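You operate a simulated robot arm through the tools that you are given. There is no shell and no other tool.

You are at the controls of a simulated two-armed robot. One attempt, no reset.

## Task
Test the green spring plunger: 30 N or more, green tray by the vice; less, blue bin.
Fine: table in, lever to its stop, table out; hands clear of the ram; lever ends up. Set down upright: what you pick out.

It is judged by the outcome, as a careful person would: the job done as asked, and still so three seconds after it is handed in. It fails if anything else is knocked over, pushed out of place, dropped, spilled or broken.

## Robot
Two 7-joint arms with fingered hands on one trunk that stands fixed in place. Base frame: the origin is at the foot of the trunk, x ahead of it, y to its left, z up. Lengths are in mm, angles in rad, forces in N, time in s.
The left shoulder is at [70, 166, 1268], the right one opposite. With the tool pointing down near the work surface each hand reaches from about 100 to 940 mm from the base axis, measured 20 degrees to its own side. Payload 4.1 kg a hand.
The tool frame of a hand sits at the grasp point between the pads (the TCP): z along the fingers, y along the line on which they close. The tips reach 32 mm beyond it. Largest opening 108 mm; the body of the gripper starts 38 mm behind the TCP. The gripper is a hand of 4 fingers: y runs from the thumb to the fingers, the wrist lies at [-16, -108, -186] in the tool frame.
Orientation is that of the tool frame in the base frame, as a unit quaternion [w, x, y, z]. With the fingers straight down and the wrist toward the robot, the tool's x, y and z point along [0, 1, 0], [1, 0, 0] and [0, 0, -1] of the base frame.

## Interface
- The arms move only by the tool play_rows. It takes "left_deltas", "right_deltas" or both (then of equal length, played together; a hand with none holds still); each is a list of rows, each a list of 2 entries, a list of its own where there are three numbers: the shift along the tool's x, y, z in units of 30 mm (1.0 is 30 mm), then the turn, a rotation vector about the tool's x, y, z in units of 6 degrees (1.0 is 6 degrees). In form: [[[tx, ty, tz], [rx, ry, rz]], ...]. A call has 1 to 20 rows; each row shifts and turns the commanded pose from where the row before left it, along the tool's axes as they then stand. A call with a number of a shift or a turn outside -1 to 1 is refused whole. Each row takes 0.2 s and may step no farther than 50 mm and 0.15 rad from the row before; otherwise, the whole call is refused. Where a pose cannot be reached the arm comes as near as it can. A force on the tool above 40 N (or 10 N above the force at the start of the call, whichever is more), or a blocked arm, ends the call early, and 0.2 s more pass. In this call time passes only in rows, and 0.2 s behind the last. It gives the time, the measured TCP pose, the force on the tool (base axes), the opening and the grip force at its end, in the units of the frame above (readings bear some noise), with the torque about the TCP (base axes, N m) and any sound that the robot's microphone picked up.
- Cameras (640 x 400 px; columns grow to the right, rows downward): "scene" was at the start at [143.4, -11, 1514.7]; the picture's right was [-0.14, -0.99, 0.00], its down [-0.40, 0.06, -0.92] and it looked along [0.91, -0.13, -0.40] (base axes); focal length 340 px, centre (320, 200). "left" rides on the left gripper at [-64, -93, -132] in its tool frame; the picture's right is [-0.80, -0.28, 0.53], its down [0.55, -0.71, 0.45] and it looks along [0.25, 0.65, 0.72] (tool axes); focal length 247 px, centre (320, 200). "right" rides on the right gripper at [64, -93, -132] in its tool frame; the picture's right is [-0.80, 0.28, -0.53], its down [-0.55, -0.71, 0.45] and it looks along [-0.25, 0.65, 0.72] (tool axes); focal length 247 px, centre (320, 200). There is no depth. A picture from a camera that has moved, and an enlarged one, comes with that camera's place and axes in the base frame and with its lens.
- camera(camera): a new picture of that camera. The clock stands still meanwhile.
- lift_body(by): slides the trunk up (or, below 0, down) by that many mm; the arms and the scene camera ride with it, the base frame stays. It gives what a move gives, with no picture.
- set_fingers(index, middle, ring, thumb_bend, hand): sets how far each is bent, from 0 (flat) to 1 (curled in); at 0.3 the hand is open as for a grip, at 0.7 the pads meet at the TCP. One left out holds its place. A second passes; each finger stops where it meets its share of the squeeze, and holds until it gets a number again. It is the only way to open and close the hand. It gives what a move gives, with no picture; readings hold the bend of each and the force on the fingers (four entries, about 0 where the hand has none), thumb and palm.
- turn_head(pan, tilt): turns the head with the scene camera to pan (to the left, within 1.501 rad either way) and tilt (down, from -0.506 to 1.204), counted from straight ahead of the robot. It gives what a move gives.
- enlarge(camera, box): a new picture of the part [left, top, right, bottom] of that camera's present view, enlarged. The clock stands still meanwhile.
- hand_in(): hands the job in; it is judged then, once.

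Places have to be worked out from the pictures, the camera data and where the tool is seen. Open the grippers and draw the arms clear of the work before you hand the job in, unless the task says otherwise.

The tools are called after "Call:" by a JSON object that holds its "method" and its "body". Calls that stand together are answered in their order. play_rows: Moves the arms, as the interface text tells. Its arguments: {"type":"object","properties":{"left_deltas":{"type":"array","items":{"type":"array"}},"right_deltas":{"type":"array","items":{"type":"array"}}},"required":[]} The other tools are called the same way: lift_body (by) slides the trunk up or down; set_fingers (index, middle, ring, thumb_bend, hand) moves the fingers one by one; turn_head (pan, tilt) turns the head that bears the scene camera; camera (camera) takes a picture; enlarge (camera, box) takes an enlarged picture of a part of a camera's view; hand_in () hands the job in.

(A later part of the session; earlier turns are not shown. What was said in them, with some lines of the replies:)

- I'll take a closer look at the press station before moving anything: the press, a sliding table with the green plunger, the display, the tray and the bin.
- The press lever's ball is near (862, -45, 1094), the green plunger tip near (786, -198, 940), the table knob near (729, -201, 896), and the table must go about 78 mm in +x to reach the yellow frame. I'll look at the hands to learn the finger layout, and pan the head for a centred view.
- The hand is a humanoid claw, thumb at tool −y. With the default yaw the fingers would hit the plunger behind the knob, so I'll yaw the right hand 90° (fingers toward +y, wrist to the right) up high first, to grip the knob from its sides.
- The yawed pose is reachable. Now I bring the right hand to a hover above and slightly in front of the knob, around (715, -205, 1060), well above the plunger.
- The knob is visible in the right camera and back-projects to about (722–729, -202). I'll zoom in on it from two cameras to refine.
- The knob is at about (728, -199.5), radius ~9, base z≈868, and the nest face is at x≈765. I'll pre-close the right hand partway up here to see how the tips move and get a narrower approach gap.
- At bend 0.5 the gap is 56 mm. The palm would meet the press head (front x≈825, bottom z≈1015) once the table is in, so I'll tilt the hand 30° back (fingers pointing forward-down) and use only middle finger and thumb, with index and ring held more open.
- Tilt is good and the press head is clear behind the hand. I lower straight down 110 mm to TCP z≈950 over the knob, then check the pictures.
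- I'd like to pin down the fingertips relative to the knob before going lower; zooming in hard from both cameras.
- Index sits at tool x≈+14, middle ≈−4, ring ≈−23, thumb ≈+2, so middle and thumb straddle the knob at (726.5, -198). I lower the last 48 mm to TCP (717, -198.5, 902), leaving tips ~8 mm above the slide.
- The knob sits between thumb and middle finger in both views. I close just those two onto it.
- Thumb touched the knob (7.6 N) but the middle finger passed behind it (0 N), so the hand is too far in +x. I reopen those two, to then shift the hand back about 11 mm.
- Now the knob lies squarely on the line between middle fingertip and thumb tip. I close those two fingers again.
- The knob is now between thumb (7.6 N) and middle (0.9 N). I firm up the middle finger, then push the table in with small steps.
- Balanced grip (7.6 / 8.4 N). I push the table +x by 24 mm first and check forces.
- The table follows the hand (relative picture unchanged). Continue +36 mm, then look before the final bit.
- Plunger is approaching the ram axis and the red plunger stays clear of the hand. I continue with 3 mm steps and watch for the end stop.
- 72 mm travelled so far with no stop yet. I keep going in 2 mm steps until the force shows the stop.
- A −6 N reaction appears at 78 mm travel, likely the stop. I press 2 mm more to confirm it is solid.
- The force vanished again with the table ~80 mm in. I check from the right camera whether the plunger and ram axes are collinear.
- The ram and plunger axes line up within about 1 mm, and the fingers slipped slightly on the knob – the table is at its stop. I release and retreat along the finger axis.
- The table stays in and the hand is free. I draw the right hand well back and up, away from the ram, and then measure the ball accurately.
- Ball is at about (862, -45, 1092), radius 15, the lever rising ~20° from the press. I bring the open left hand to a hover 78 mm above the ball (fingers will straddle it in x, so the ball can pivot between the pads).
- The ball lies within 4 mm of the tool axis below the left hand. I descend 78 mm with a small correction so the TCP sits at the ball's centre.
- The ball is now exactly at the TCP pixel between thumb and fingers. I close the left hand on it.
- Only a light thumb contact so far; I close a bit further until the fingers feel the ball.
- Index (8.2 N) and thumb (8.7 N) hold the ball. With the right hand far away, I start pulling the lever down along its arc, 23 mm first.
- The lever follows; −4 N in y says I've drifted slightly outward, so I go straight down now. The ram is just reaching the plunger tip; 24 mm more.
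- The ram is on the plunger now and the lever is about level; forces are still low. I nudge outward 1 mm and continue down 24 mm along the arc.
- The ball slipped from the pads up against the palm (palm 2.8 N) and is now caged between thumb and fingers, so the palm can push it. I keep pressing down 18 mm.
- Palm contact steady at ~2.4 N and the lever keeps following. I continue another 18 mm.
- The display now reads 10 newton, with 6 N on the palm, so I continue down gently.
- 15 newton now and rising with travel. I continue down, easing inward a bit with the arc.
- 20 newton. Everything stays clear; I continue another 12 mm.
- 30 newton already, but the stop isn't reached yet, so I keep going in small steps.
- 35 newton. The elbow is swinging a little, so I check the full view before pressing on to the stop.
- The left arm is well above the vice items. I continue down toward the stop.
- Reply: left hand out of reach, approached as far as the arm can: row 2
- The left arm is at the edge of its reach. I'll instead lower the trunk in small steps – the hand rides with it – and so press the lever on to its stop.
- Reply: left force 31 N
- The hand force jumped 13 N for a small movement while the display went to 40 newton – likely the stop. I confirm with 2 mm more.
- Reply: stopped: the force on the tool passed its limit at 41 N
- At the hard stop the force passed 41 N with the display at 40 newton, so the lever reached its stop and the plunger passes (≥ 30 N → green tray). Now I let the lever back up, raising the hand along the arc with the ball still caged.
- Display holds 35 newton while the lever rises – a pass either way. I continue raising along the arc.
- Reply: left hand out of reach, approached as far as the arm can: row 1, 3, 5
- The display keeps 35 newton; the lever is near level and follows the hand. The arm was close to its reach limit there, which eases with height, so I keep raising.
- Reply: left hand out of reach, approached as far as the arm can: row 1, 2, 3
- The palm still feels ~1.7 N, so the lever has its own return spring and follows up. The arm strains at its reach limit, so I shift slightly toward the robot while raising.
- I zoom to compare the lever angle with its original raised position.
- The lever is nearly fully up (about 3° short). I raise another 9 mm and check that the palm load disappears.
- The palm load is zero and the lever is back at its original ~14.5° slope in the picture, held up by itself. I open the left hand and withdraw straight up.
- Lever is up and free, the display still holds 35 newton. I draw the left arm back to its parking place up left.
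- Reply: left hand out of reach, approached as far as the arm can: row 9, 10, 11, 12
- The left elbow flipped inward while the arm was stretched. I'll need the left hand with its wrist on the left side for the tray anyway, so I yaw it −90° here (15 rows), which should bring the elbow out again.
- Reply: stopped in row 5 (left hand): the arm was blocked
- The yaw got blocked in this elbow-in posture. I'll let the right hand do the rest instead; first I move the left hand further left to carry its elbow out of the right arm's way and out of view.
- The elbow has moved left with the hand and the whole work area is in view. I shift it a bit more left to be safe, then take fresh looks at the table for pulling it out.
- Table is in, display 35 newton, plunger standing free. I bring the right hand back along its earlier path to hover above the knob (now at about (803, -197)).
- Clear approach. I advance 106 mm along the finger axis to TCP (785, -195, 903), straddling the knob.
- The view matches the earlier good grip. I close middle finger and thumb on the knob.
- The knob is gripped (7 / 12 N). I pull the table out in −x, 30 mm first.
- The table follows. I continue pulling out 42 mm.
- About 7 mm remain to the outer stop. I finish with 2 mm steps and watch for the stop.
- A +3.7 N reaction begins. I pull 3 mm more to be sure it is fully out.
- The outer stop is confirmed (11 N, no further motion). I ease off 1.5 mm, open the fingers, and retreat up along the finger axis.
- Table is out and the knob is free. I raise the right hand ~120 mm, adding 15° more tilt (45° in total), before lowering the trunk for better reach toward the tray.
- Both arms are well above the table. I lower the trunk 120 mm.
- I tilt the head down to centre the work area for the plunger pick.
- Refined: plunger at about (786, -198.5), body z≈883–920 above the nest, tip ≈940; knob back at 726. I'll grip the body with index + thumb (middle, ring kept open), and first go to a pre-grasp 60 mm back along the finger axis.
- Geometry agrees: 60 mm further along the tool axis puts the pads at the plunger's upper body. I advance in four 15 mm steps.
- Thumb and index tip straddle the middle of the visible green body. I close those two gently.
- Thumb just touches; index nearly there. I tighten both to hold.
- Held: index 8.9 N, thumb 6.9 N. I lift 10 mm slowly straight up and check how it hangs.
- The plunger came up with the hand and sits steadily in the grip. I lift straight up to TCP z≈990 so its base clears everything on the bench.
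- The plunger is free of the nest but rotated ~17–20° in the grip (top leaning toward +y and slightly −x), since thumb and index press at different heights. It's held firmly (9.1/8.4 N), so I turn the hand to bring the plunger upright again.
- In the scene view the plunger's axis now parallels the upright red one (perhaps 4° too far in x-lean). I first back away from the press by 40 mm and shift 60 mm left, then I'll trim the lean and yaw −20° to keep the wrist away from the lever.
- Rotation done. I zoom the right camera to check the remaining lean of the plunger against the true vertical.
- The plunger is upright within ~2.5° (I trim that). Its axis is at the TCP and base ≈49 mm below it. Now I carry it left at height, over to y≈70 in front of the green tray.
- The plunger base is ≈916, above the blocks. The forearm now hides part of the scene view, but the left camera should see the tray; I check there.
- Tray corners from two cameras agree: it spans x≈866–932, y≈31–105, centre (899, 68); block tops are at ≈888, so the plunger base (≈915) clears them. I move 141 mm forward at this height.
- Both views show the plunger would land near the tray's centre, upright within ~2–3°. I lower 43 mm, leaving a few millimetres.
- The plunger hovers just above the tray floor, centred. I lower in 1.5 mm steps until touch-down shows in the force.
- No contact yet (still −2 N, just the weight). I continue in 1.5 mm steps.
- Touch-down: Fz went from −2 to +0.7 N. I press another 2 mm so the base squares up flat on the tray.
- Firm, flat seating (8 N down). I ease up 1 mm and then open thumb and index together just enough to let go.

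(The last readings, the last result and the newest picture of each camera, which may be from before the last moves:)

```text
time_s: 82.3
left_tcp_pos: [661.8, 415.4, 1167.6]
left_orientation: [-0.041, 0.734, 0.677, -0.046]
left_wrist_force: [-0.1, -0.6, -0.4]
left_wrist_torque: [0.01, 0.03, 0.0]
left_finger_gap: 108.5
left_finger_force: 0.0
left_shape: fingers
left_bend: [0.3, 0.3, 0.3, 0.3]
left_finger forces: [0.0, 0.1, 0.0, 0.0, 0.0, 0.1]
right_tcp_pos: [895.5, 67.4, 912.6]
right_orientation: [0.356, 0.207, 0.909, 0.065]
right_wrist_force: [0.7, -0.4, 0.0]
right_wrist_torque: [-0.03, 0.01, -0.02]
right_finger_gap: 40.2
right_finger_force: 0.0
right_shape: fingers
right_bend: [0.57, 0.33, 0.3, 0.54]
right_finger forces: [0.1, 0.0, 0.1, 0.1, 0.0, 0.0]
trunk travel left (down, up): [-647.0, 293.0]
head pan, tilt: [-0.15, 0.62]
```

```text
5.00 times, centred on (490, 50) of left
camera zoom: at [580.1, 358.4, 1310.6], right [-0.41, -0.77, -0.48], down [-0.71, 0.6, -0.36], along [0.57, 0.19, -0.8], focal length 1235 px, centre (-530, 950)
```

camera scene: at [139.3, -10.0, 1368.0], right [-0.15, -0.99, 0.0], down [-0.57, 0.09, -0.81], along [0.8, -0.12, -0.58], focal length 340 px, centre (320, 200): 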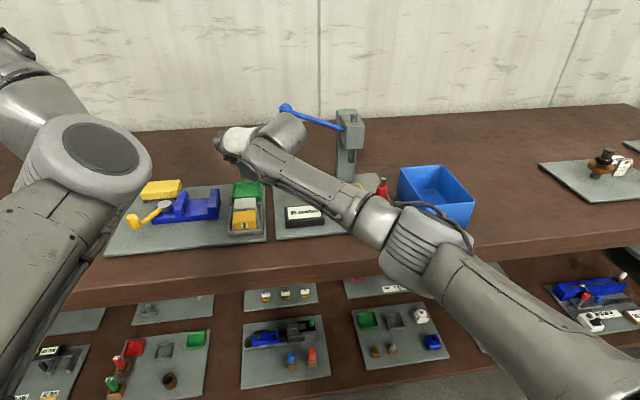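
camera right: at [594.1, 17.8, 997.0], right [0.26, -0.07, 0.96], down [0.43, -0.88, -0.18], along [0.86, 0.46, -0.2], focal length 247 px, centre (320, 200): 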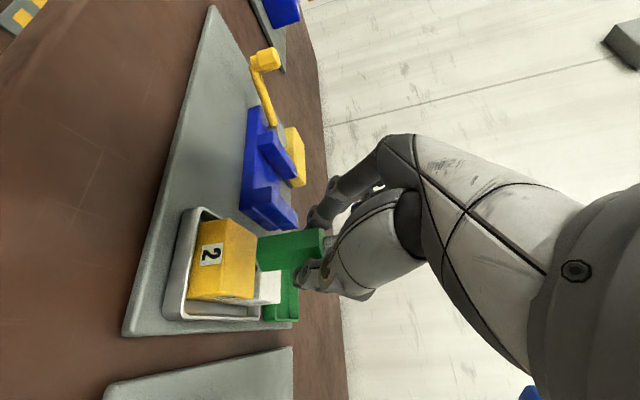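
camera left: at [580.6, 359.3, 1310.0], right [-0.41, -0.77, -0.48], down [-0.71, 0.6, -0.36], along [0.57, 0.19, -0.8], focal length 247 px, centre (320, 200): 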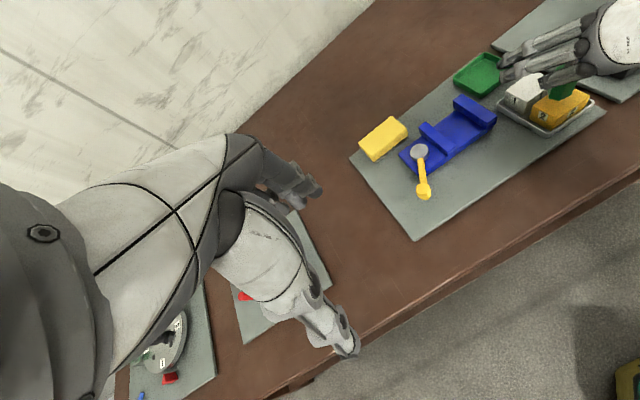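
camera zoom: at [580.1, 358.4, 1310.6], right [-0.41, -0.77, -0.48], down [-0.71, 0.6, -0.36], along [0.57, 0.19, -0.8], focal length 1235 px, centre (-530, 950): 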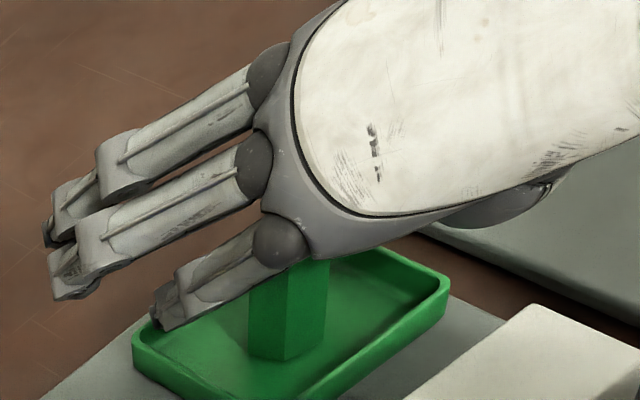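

The plunger stands upright in the tray with all finger forces at zero. I withdraw along the finger axis, slowly at first.

Call:
{"method": "play_rows", "body": {"right_deltas": [[[0, 0, -0.2], [0, 0, 0]], [[0, 0, -0.3], [0, 0, 0]], [[0, 0, -0.4], [0, 0, 0]], [[0, 0, -0.5], [0, 0, 0]], [[0, 0, -0.7], [0, 0, 0]], [[0, 0, -0.8], [0, 0, 0]]]}}

Call:
{"method": "enlarge", "body": {"camera": "right", "box": [160, 190, 360, 350]}}

Call:
{"method": "enlarge", "body": {"camera": "left", "box": [440, 10, 540, 90]}}

```text
time_s: 83.8
left_tcp_pos: [660.9, 413.6, 1166.9]
left_orientation: [-0.042, 0.734, 0.677, -0.045]
left_wrist_force: [0.2, 0.5, 0.1]
left_wrist_torque: [0.02, 0.02, -0.02]
left_finger_gap: 108.4
left_finger_force: 0.0
left_shape: fingers
left_bend: [0.3, 0.3, 0.3, 0.3]
left_finger forces: [0.0, 0.1, 0.0, 0.1, 0.0, 0.0]
right_tcp_pos: [836.7, 68.9, 979.9]
right_orientation: [0.356, 0.207, 0.909, 0.066]
right_wrist_force: [0.0, 0.1, -0.4]
right_wrist_torque: [0.03, -0.05, -0.02]
right_finger_gap: 40.5
right_finger_force: 0.1
right_shape: fingers
right_bend: [0.57, 0.33, 0.3, 0.54]
right_finger forces: [0.0, 0.0, 0.1, 0.0, 0.1, 0.0]
trunk travel left (down, up): [-647.0, 293.0]
head pan, tilt: [-0.15, 0.62]
```

```text
2.50 times, centred on (260, 270) of right
camera zoom: at [675.9, 16.2, 1010.2], right [0.26, -0.07, 0.96], down [0.43, -0.88, -0.18], along [0.86, 0.46, -0.2], focal length 617 px, centre (470, 25)
```

zoom: 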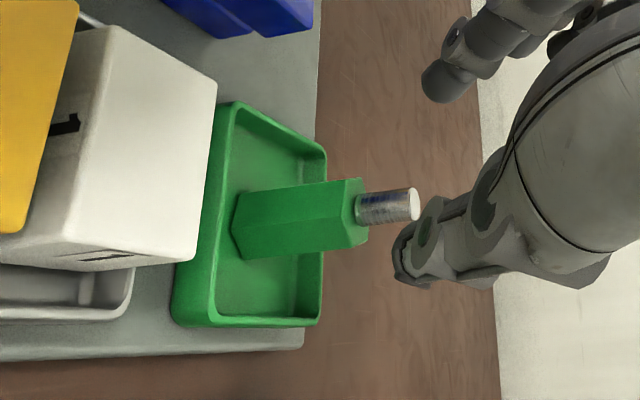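

```text
5.00 times, centred on (490, 50) of left
camera zoom: at [579.6, 358.1, 1310.9], right [-0.41, -0.77, -0.49], down [-0.71, 0.6, -0.36], along [0.57, 0.19, -0.79], focal length 1235 px, centre (-530, 950)
```

zoom: 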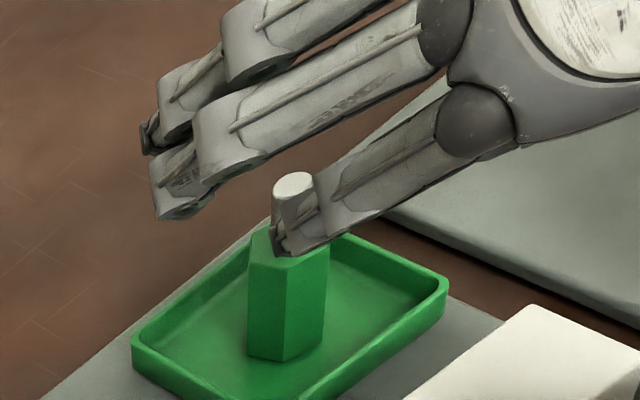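

The green plunger stands upright alone in the tray. I draw the right hand further back and up, then over to the right.

Call:
{"method": "play_rows", "body": {"right_deltas": [[[0.45, -0.232, -0.73], [0, 0, 0]], [[0.45, -0.232, -0.73], [0, 0, 0]], [[0.45, -0.232, -0.73], [0, 0, 0]], [[0.45, -0.232, -0.73], [0, 0, 0]], [[0.45, -0.232, -0.73], [0, 0, 0]]]}}

Call:
{"method": "camera", "body": {"camera": "scene"}}

```text
time_s: 85.0
left_tcp_pos: [661.4, 415.0, 1166.8]
left_orientation: [-0.04, 0.733, 0.677, -0.045]
left_wrist_force: [0.0, 0.1, 0.3]
left_wrist_torque: [-0.02, 0.03, -0.01]
left_finger_gap: 108.1
left_finger_force: 0.0
left_shape: fingers
left_bend: [0.3, 0.3, 0.3, 0.3]
left_finger forces: [0.0, 0.0, 0.1, 0.0, 0.1, 0.0]
right_tcp_pos: [707.1, 69.4, 1006.3]
right_orientation: [0.356, 0.207, 0.909, 0.067]
right_wrist_force: [-0.8, 1.1, 0.2]
right_wrist_torque: [0.01, 0.0, 0.05]
right_finger_gap: 40.6
right_finger_force: 0.1
right_shape: fingers
right_bend: [0.57, 0.33, 0.3, 0.54]
right_finger forces: [0.1, 0.0, 0.1, 0.1, 0.0, 0.0]
trunk travel left (down, up): [-647.0, 293.0]
head pan, tilt: [-0.15, 0.62]
```

```text
taken
camera scene: at [138.2, -10.9, 1368.1], right [-0.15, -0.99, 0.0], down [-0.57, 0.09, -0.81], along [0.81, -0.12, -0.58], focal length 340 px, centre (320, 200)
```

scene: 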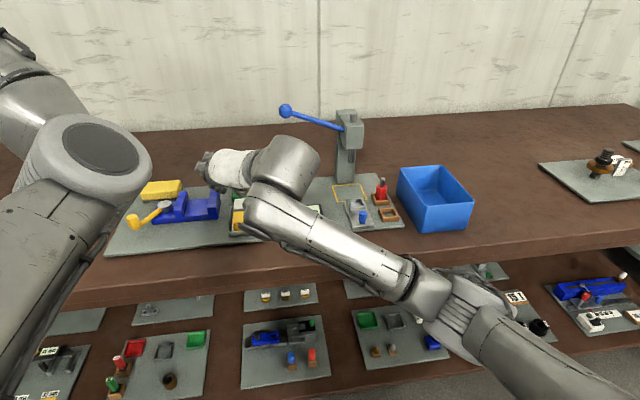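

I swing the right hand up and to the right, away from the bench.

Call:
{"method": "play_rows", "body": {"right_deltas": [[[-0.448, -0.72, -0.336], [0, 0, 0]], [[-0.448, -0.72, -0.336], [0, 0, 0]], [[-0.448, -0.72, -0.336], [0, 0, 0]], [[-0.448, -0.72, -0.336], [0, 0, 0]], [[-0.448, -0.72, -0.336], [0, 0, 0]], [[-0.448, -0.72, -0.336], [0, 0, 0]], [[-0.448, -0.72, -0.336], [0, 0, 0]], [[-0.448, -0.72, -0.336], [0, 0, 0]], [[-0.448, -0.72, -0.336], [0, 0, 0]], [[-0.448, -0.72, -0.336], [0, 0, 0]], [[-0.448, -0.72, -0.336], [0, 0, 0]], [[-0.448, -0.72, -0.336], [0, 0, 0]]]}}

Call:
{"method": "camera", "body": {"camera": "scene"}}

Call:
{"method": "enlarge", "body": {"camera": "scene", "box": [100, 90, 290, 260]}}

Call:
{"method": "enlarge", "body": {"camera": "scene", "box": [260, 90, 490, 250]}}

```text
time_s: 87.5
left_tcp_pos: [660.7, 413.0, 1168.6]
left_orientation: [-0.041, 0.734, 0.677, -0.045]
left_wrist_force: [-0.3, -0.6, 0.7]
left_wrist_torque: [0.01, -0.03, -0.03]
left_finger_gap: 108.4
left_finger_force: 0.1
left_shape: fingers
left_bend: [0.3, 0.3, 0.3, 0.3]
left_finger forces: [0.0, 0.0, 0.0, 0.1, 0.1, 0.0]
right_tcp_pos: [646.4, -231.4, 1126.1]
right_orientation: [0.356, 0.206, 0.909, 0.066]
right_wrist_force: [-0.2, -0.2, 1.1]
right_wrist_torque: [0.02, 0.0, -0.02]
right_finger_gap: 40.5
right_finger_force: 0.1
right_shape: fingers
right_bend: [0.57, 0.33, 0.3, 0.54]
right_finger forces: [0.1, 0.0, 0.0, 0.1, 0.0, 0.0]
trunk travel left (down, up): [-647.0, 293.0]
head pan, tilt: [-0.15, 0.62]
```

```text
taken
camera scene: at [137.7, -11.7, 1368.1], right [-0.15, -0.99, 0.0], down [-0.57, 0.09, -0.81], along [0.81, -0.12, -0.58], focal length 340 px, centre (320, 200)
```

scene: 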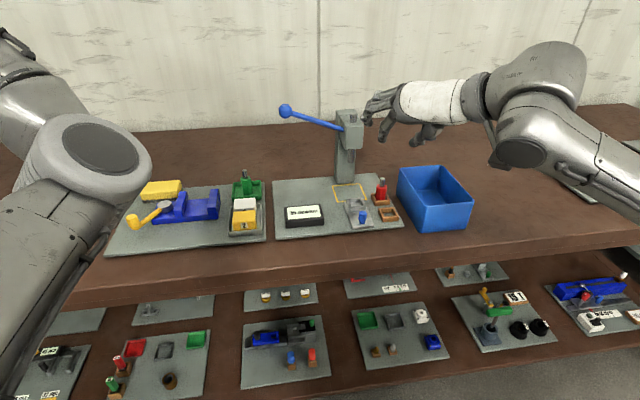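

```text
2.35 times, centred on (195, 175) of scene
camera zoom: at [137.7, -11.7, 1368.1], right [-0.15, -0.99, 0.0], down [-0.57, 0.09, -0.81], along [0.81, -0.12, -0.58], focal length 800 px, centre (614, 259)
```

zoom: 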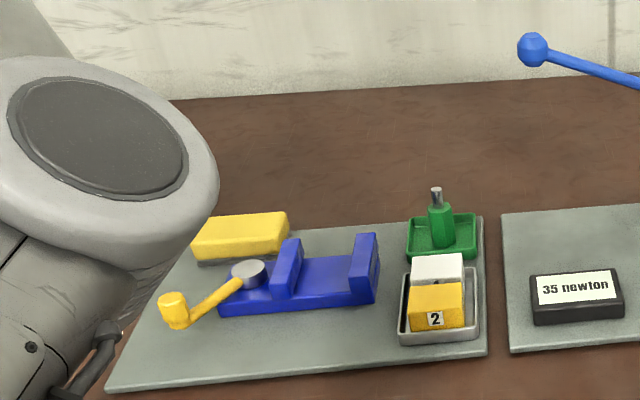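

```text
2.50 times, centred on (375, 170) of scene
camera zoom: at [137.7, -11.7, 1368.1], right [-0.15, -0.99, 0.0], down [-0.57, 0.09, -0.81], along [0.81, -0.12, -0.58], focal length 850 px, centre (182, 275)
```

zoom: 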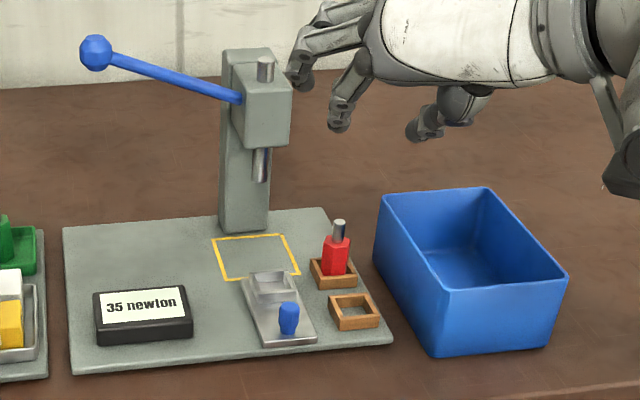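

All is in place: green plunger upright in the tray by the vice, table out (knob at x≈726), lever up, red plunger untouched. I open the right hand and draw it a little further away before handing in.

Call:
{"method": "set_fingers", "body": {"hand": "right", "index": 0.3, "middle": 0.3, "ring": 0.3, "thumb_bend": 0.3}}

Call:
{"method": "play_rows", "body": {"right_deltas": [[[0, -0.7, -0.5], [0, 0, 0]], [[0, -0.7, -0.5], [0, 0, 0]], [[0, -0.7, -0.5], [0, 0, 0]], [[0, -0.7, -0.5], [0, 0, 0]], [[0, -0.7, -0.5], [0, 0, 0]]]}}

Call:
{"method": "camera", "body": {"camera": "scene"}}

Call:
{"method": "enlarge", "body": {"camera": "scene", "box": [215, 150, 285, 250]}}

```text
time_s: 88.5
left_tcp_pos: [662.6, 413.7, 1167.4]
left_orientation: [-0.04, 0.734, 0.677, -0.046]
left_wrist_force: [0.3, 0.1, -0.2]
left_wrist_torque: [0.0, -0.01, 0.02]
left_finger_gap: 108.6
left_finger_force: 0.0
left_shape: fingers
left_bend: [0.3, 0.3, 0.3, 0.3]
left_finger forces: [0.1, 0.1, 0.0, 0.0, 0.1, 0.0]
right_tcp_pos: [646.9, -231.8, 1125.5]
right_orientation: [0.356, 0.207, 0.909, 0.066]
right_wrist_force: [-0.4, -0.2, 0.9]
right_wrist_torque: [0.0, 0.0, 0.06]
right_finger_gap: 107.8
right_finger_force: 0.0
right_shape: fingers
right_bend: [0.3, 0.3, 0.3, 0.3]
right_finger forces: [0.1, 0.0, 0.1, 0.0, 0.0, 0.1]
trunk travel left (down, up): [-647.0, 293.0]
head pan, tilt: [-0.15, 0.62]
```

```text
time_s: 89.8
left_tcp_pos: [660.6, 414.6, 1167.6]
left_orientation: [-0.04, 0.734, 0.677, -0.045]
left_wrist_force: [0.4, 0.6, -0.2]
left_wrist_torque: [-0.02, -0.02, 0.02]
left_finger_gap: 108.3
left_finger_force: 0.0
left_shape: fingers
left_bend: [0.3, 0.3, 0.3, 0.3]
left_finger forces: [0.0, 0.0, 0.0, 0.0, 0.0, 0.1]
right_tcp_pos: [559.1, -322.6, 1157.2]
right_orientation: [0.355, 0.206, 0.91, 0.067]
right_wrist_force: [0.1, 0.4, 0.4]
right_wrist_torque: [0.01, 0.0, 0.0]
right_finger_gap: 108.4
right_finger_force: 0.2
right_shape: fingers
right_bend: [0.3, 0.3, 0.3, 0.3]
right_finger forces: [0.0, 0.1, 0.0, 0.1, 0.0, 0.0]
trunk travel left (down, up): [-647.0, 293.0]
head pan, tilt: [-0.15, 0.62]
```

```text
taken
camera scene: at [137.2, -10.9, 1368.2], right [-0.15, -0.99, 0.0], down [-0.57, 0.09, -0.81], along [0.81, -0.12, -0.58], focal length 340 px, centre (320, 200)
```

scene: 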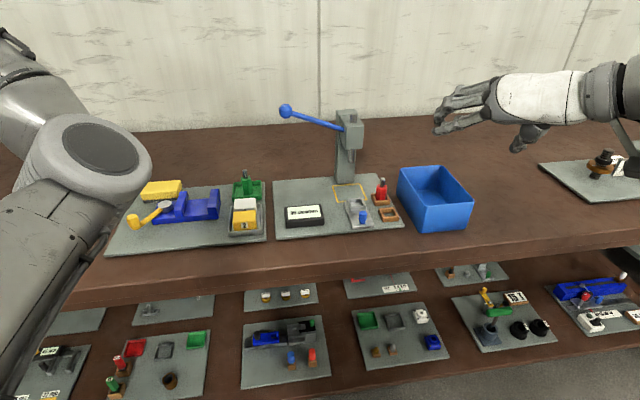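

```text
4.00 times, centred on (250, 200) of scene
camera zoom: at [137.2, -10.9, 1368.2], right [-0.15, -0.99, 0.0], down [-0.57, 0.09, -0.81], along [0.81, -0.12, -0.58], focal length 1361 px, centre (600, 200)
```

zoom: 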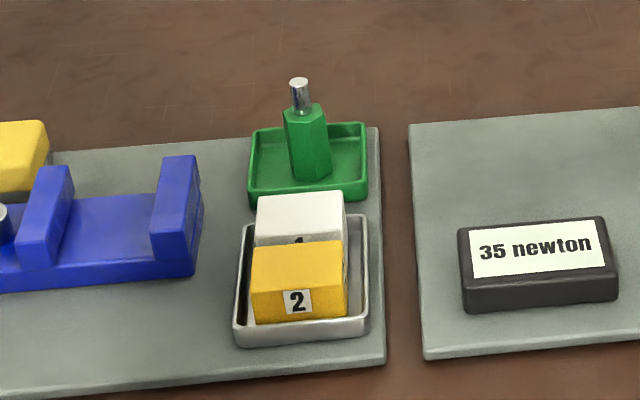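

The green plunger (35 newton, at least 30) stands upright in the green tray, the table is out, the lever is up, and both open hands are clear. I hand the job in.

Call:
{"method": "hand_in", "body": {}}

```text
The job is handed in.
```

The green spring plunger passed and now stands upright in the green tray by the vice. The display peaked at 40 newton at the stop and has held 35 newton since; both are above the 30 N limit.

- **Test:** I pushed the table in to its stop and moved the right hand clear of the ram. The left hand then pulled the lever down until it met a hard stop. The robot's force limit ended that move at 41 N on the hand.
- **After the test:** The lever is back up and held there by its own spring. The table is pulled out to its outer stop.
- **Plunger:** It tilted about 17–20° in the grip when I lifted it. I turned the hand to straighten it before setting it down, and it stood upright once released.
- **Everything else:** In the last pictures, the red plunger, display, bin and vice parts show no sign of having moved. Both hands are open and clear of the bench.

The left arm's elbow swung inward while it was stretched at the lever, so the right hand did the carrying to the tray. To reach the tray I lowered the trunk 120 mm and left it there, in addition to 8 mm lowered earlier at the lever.
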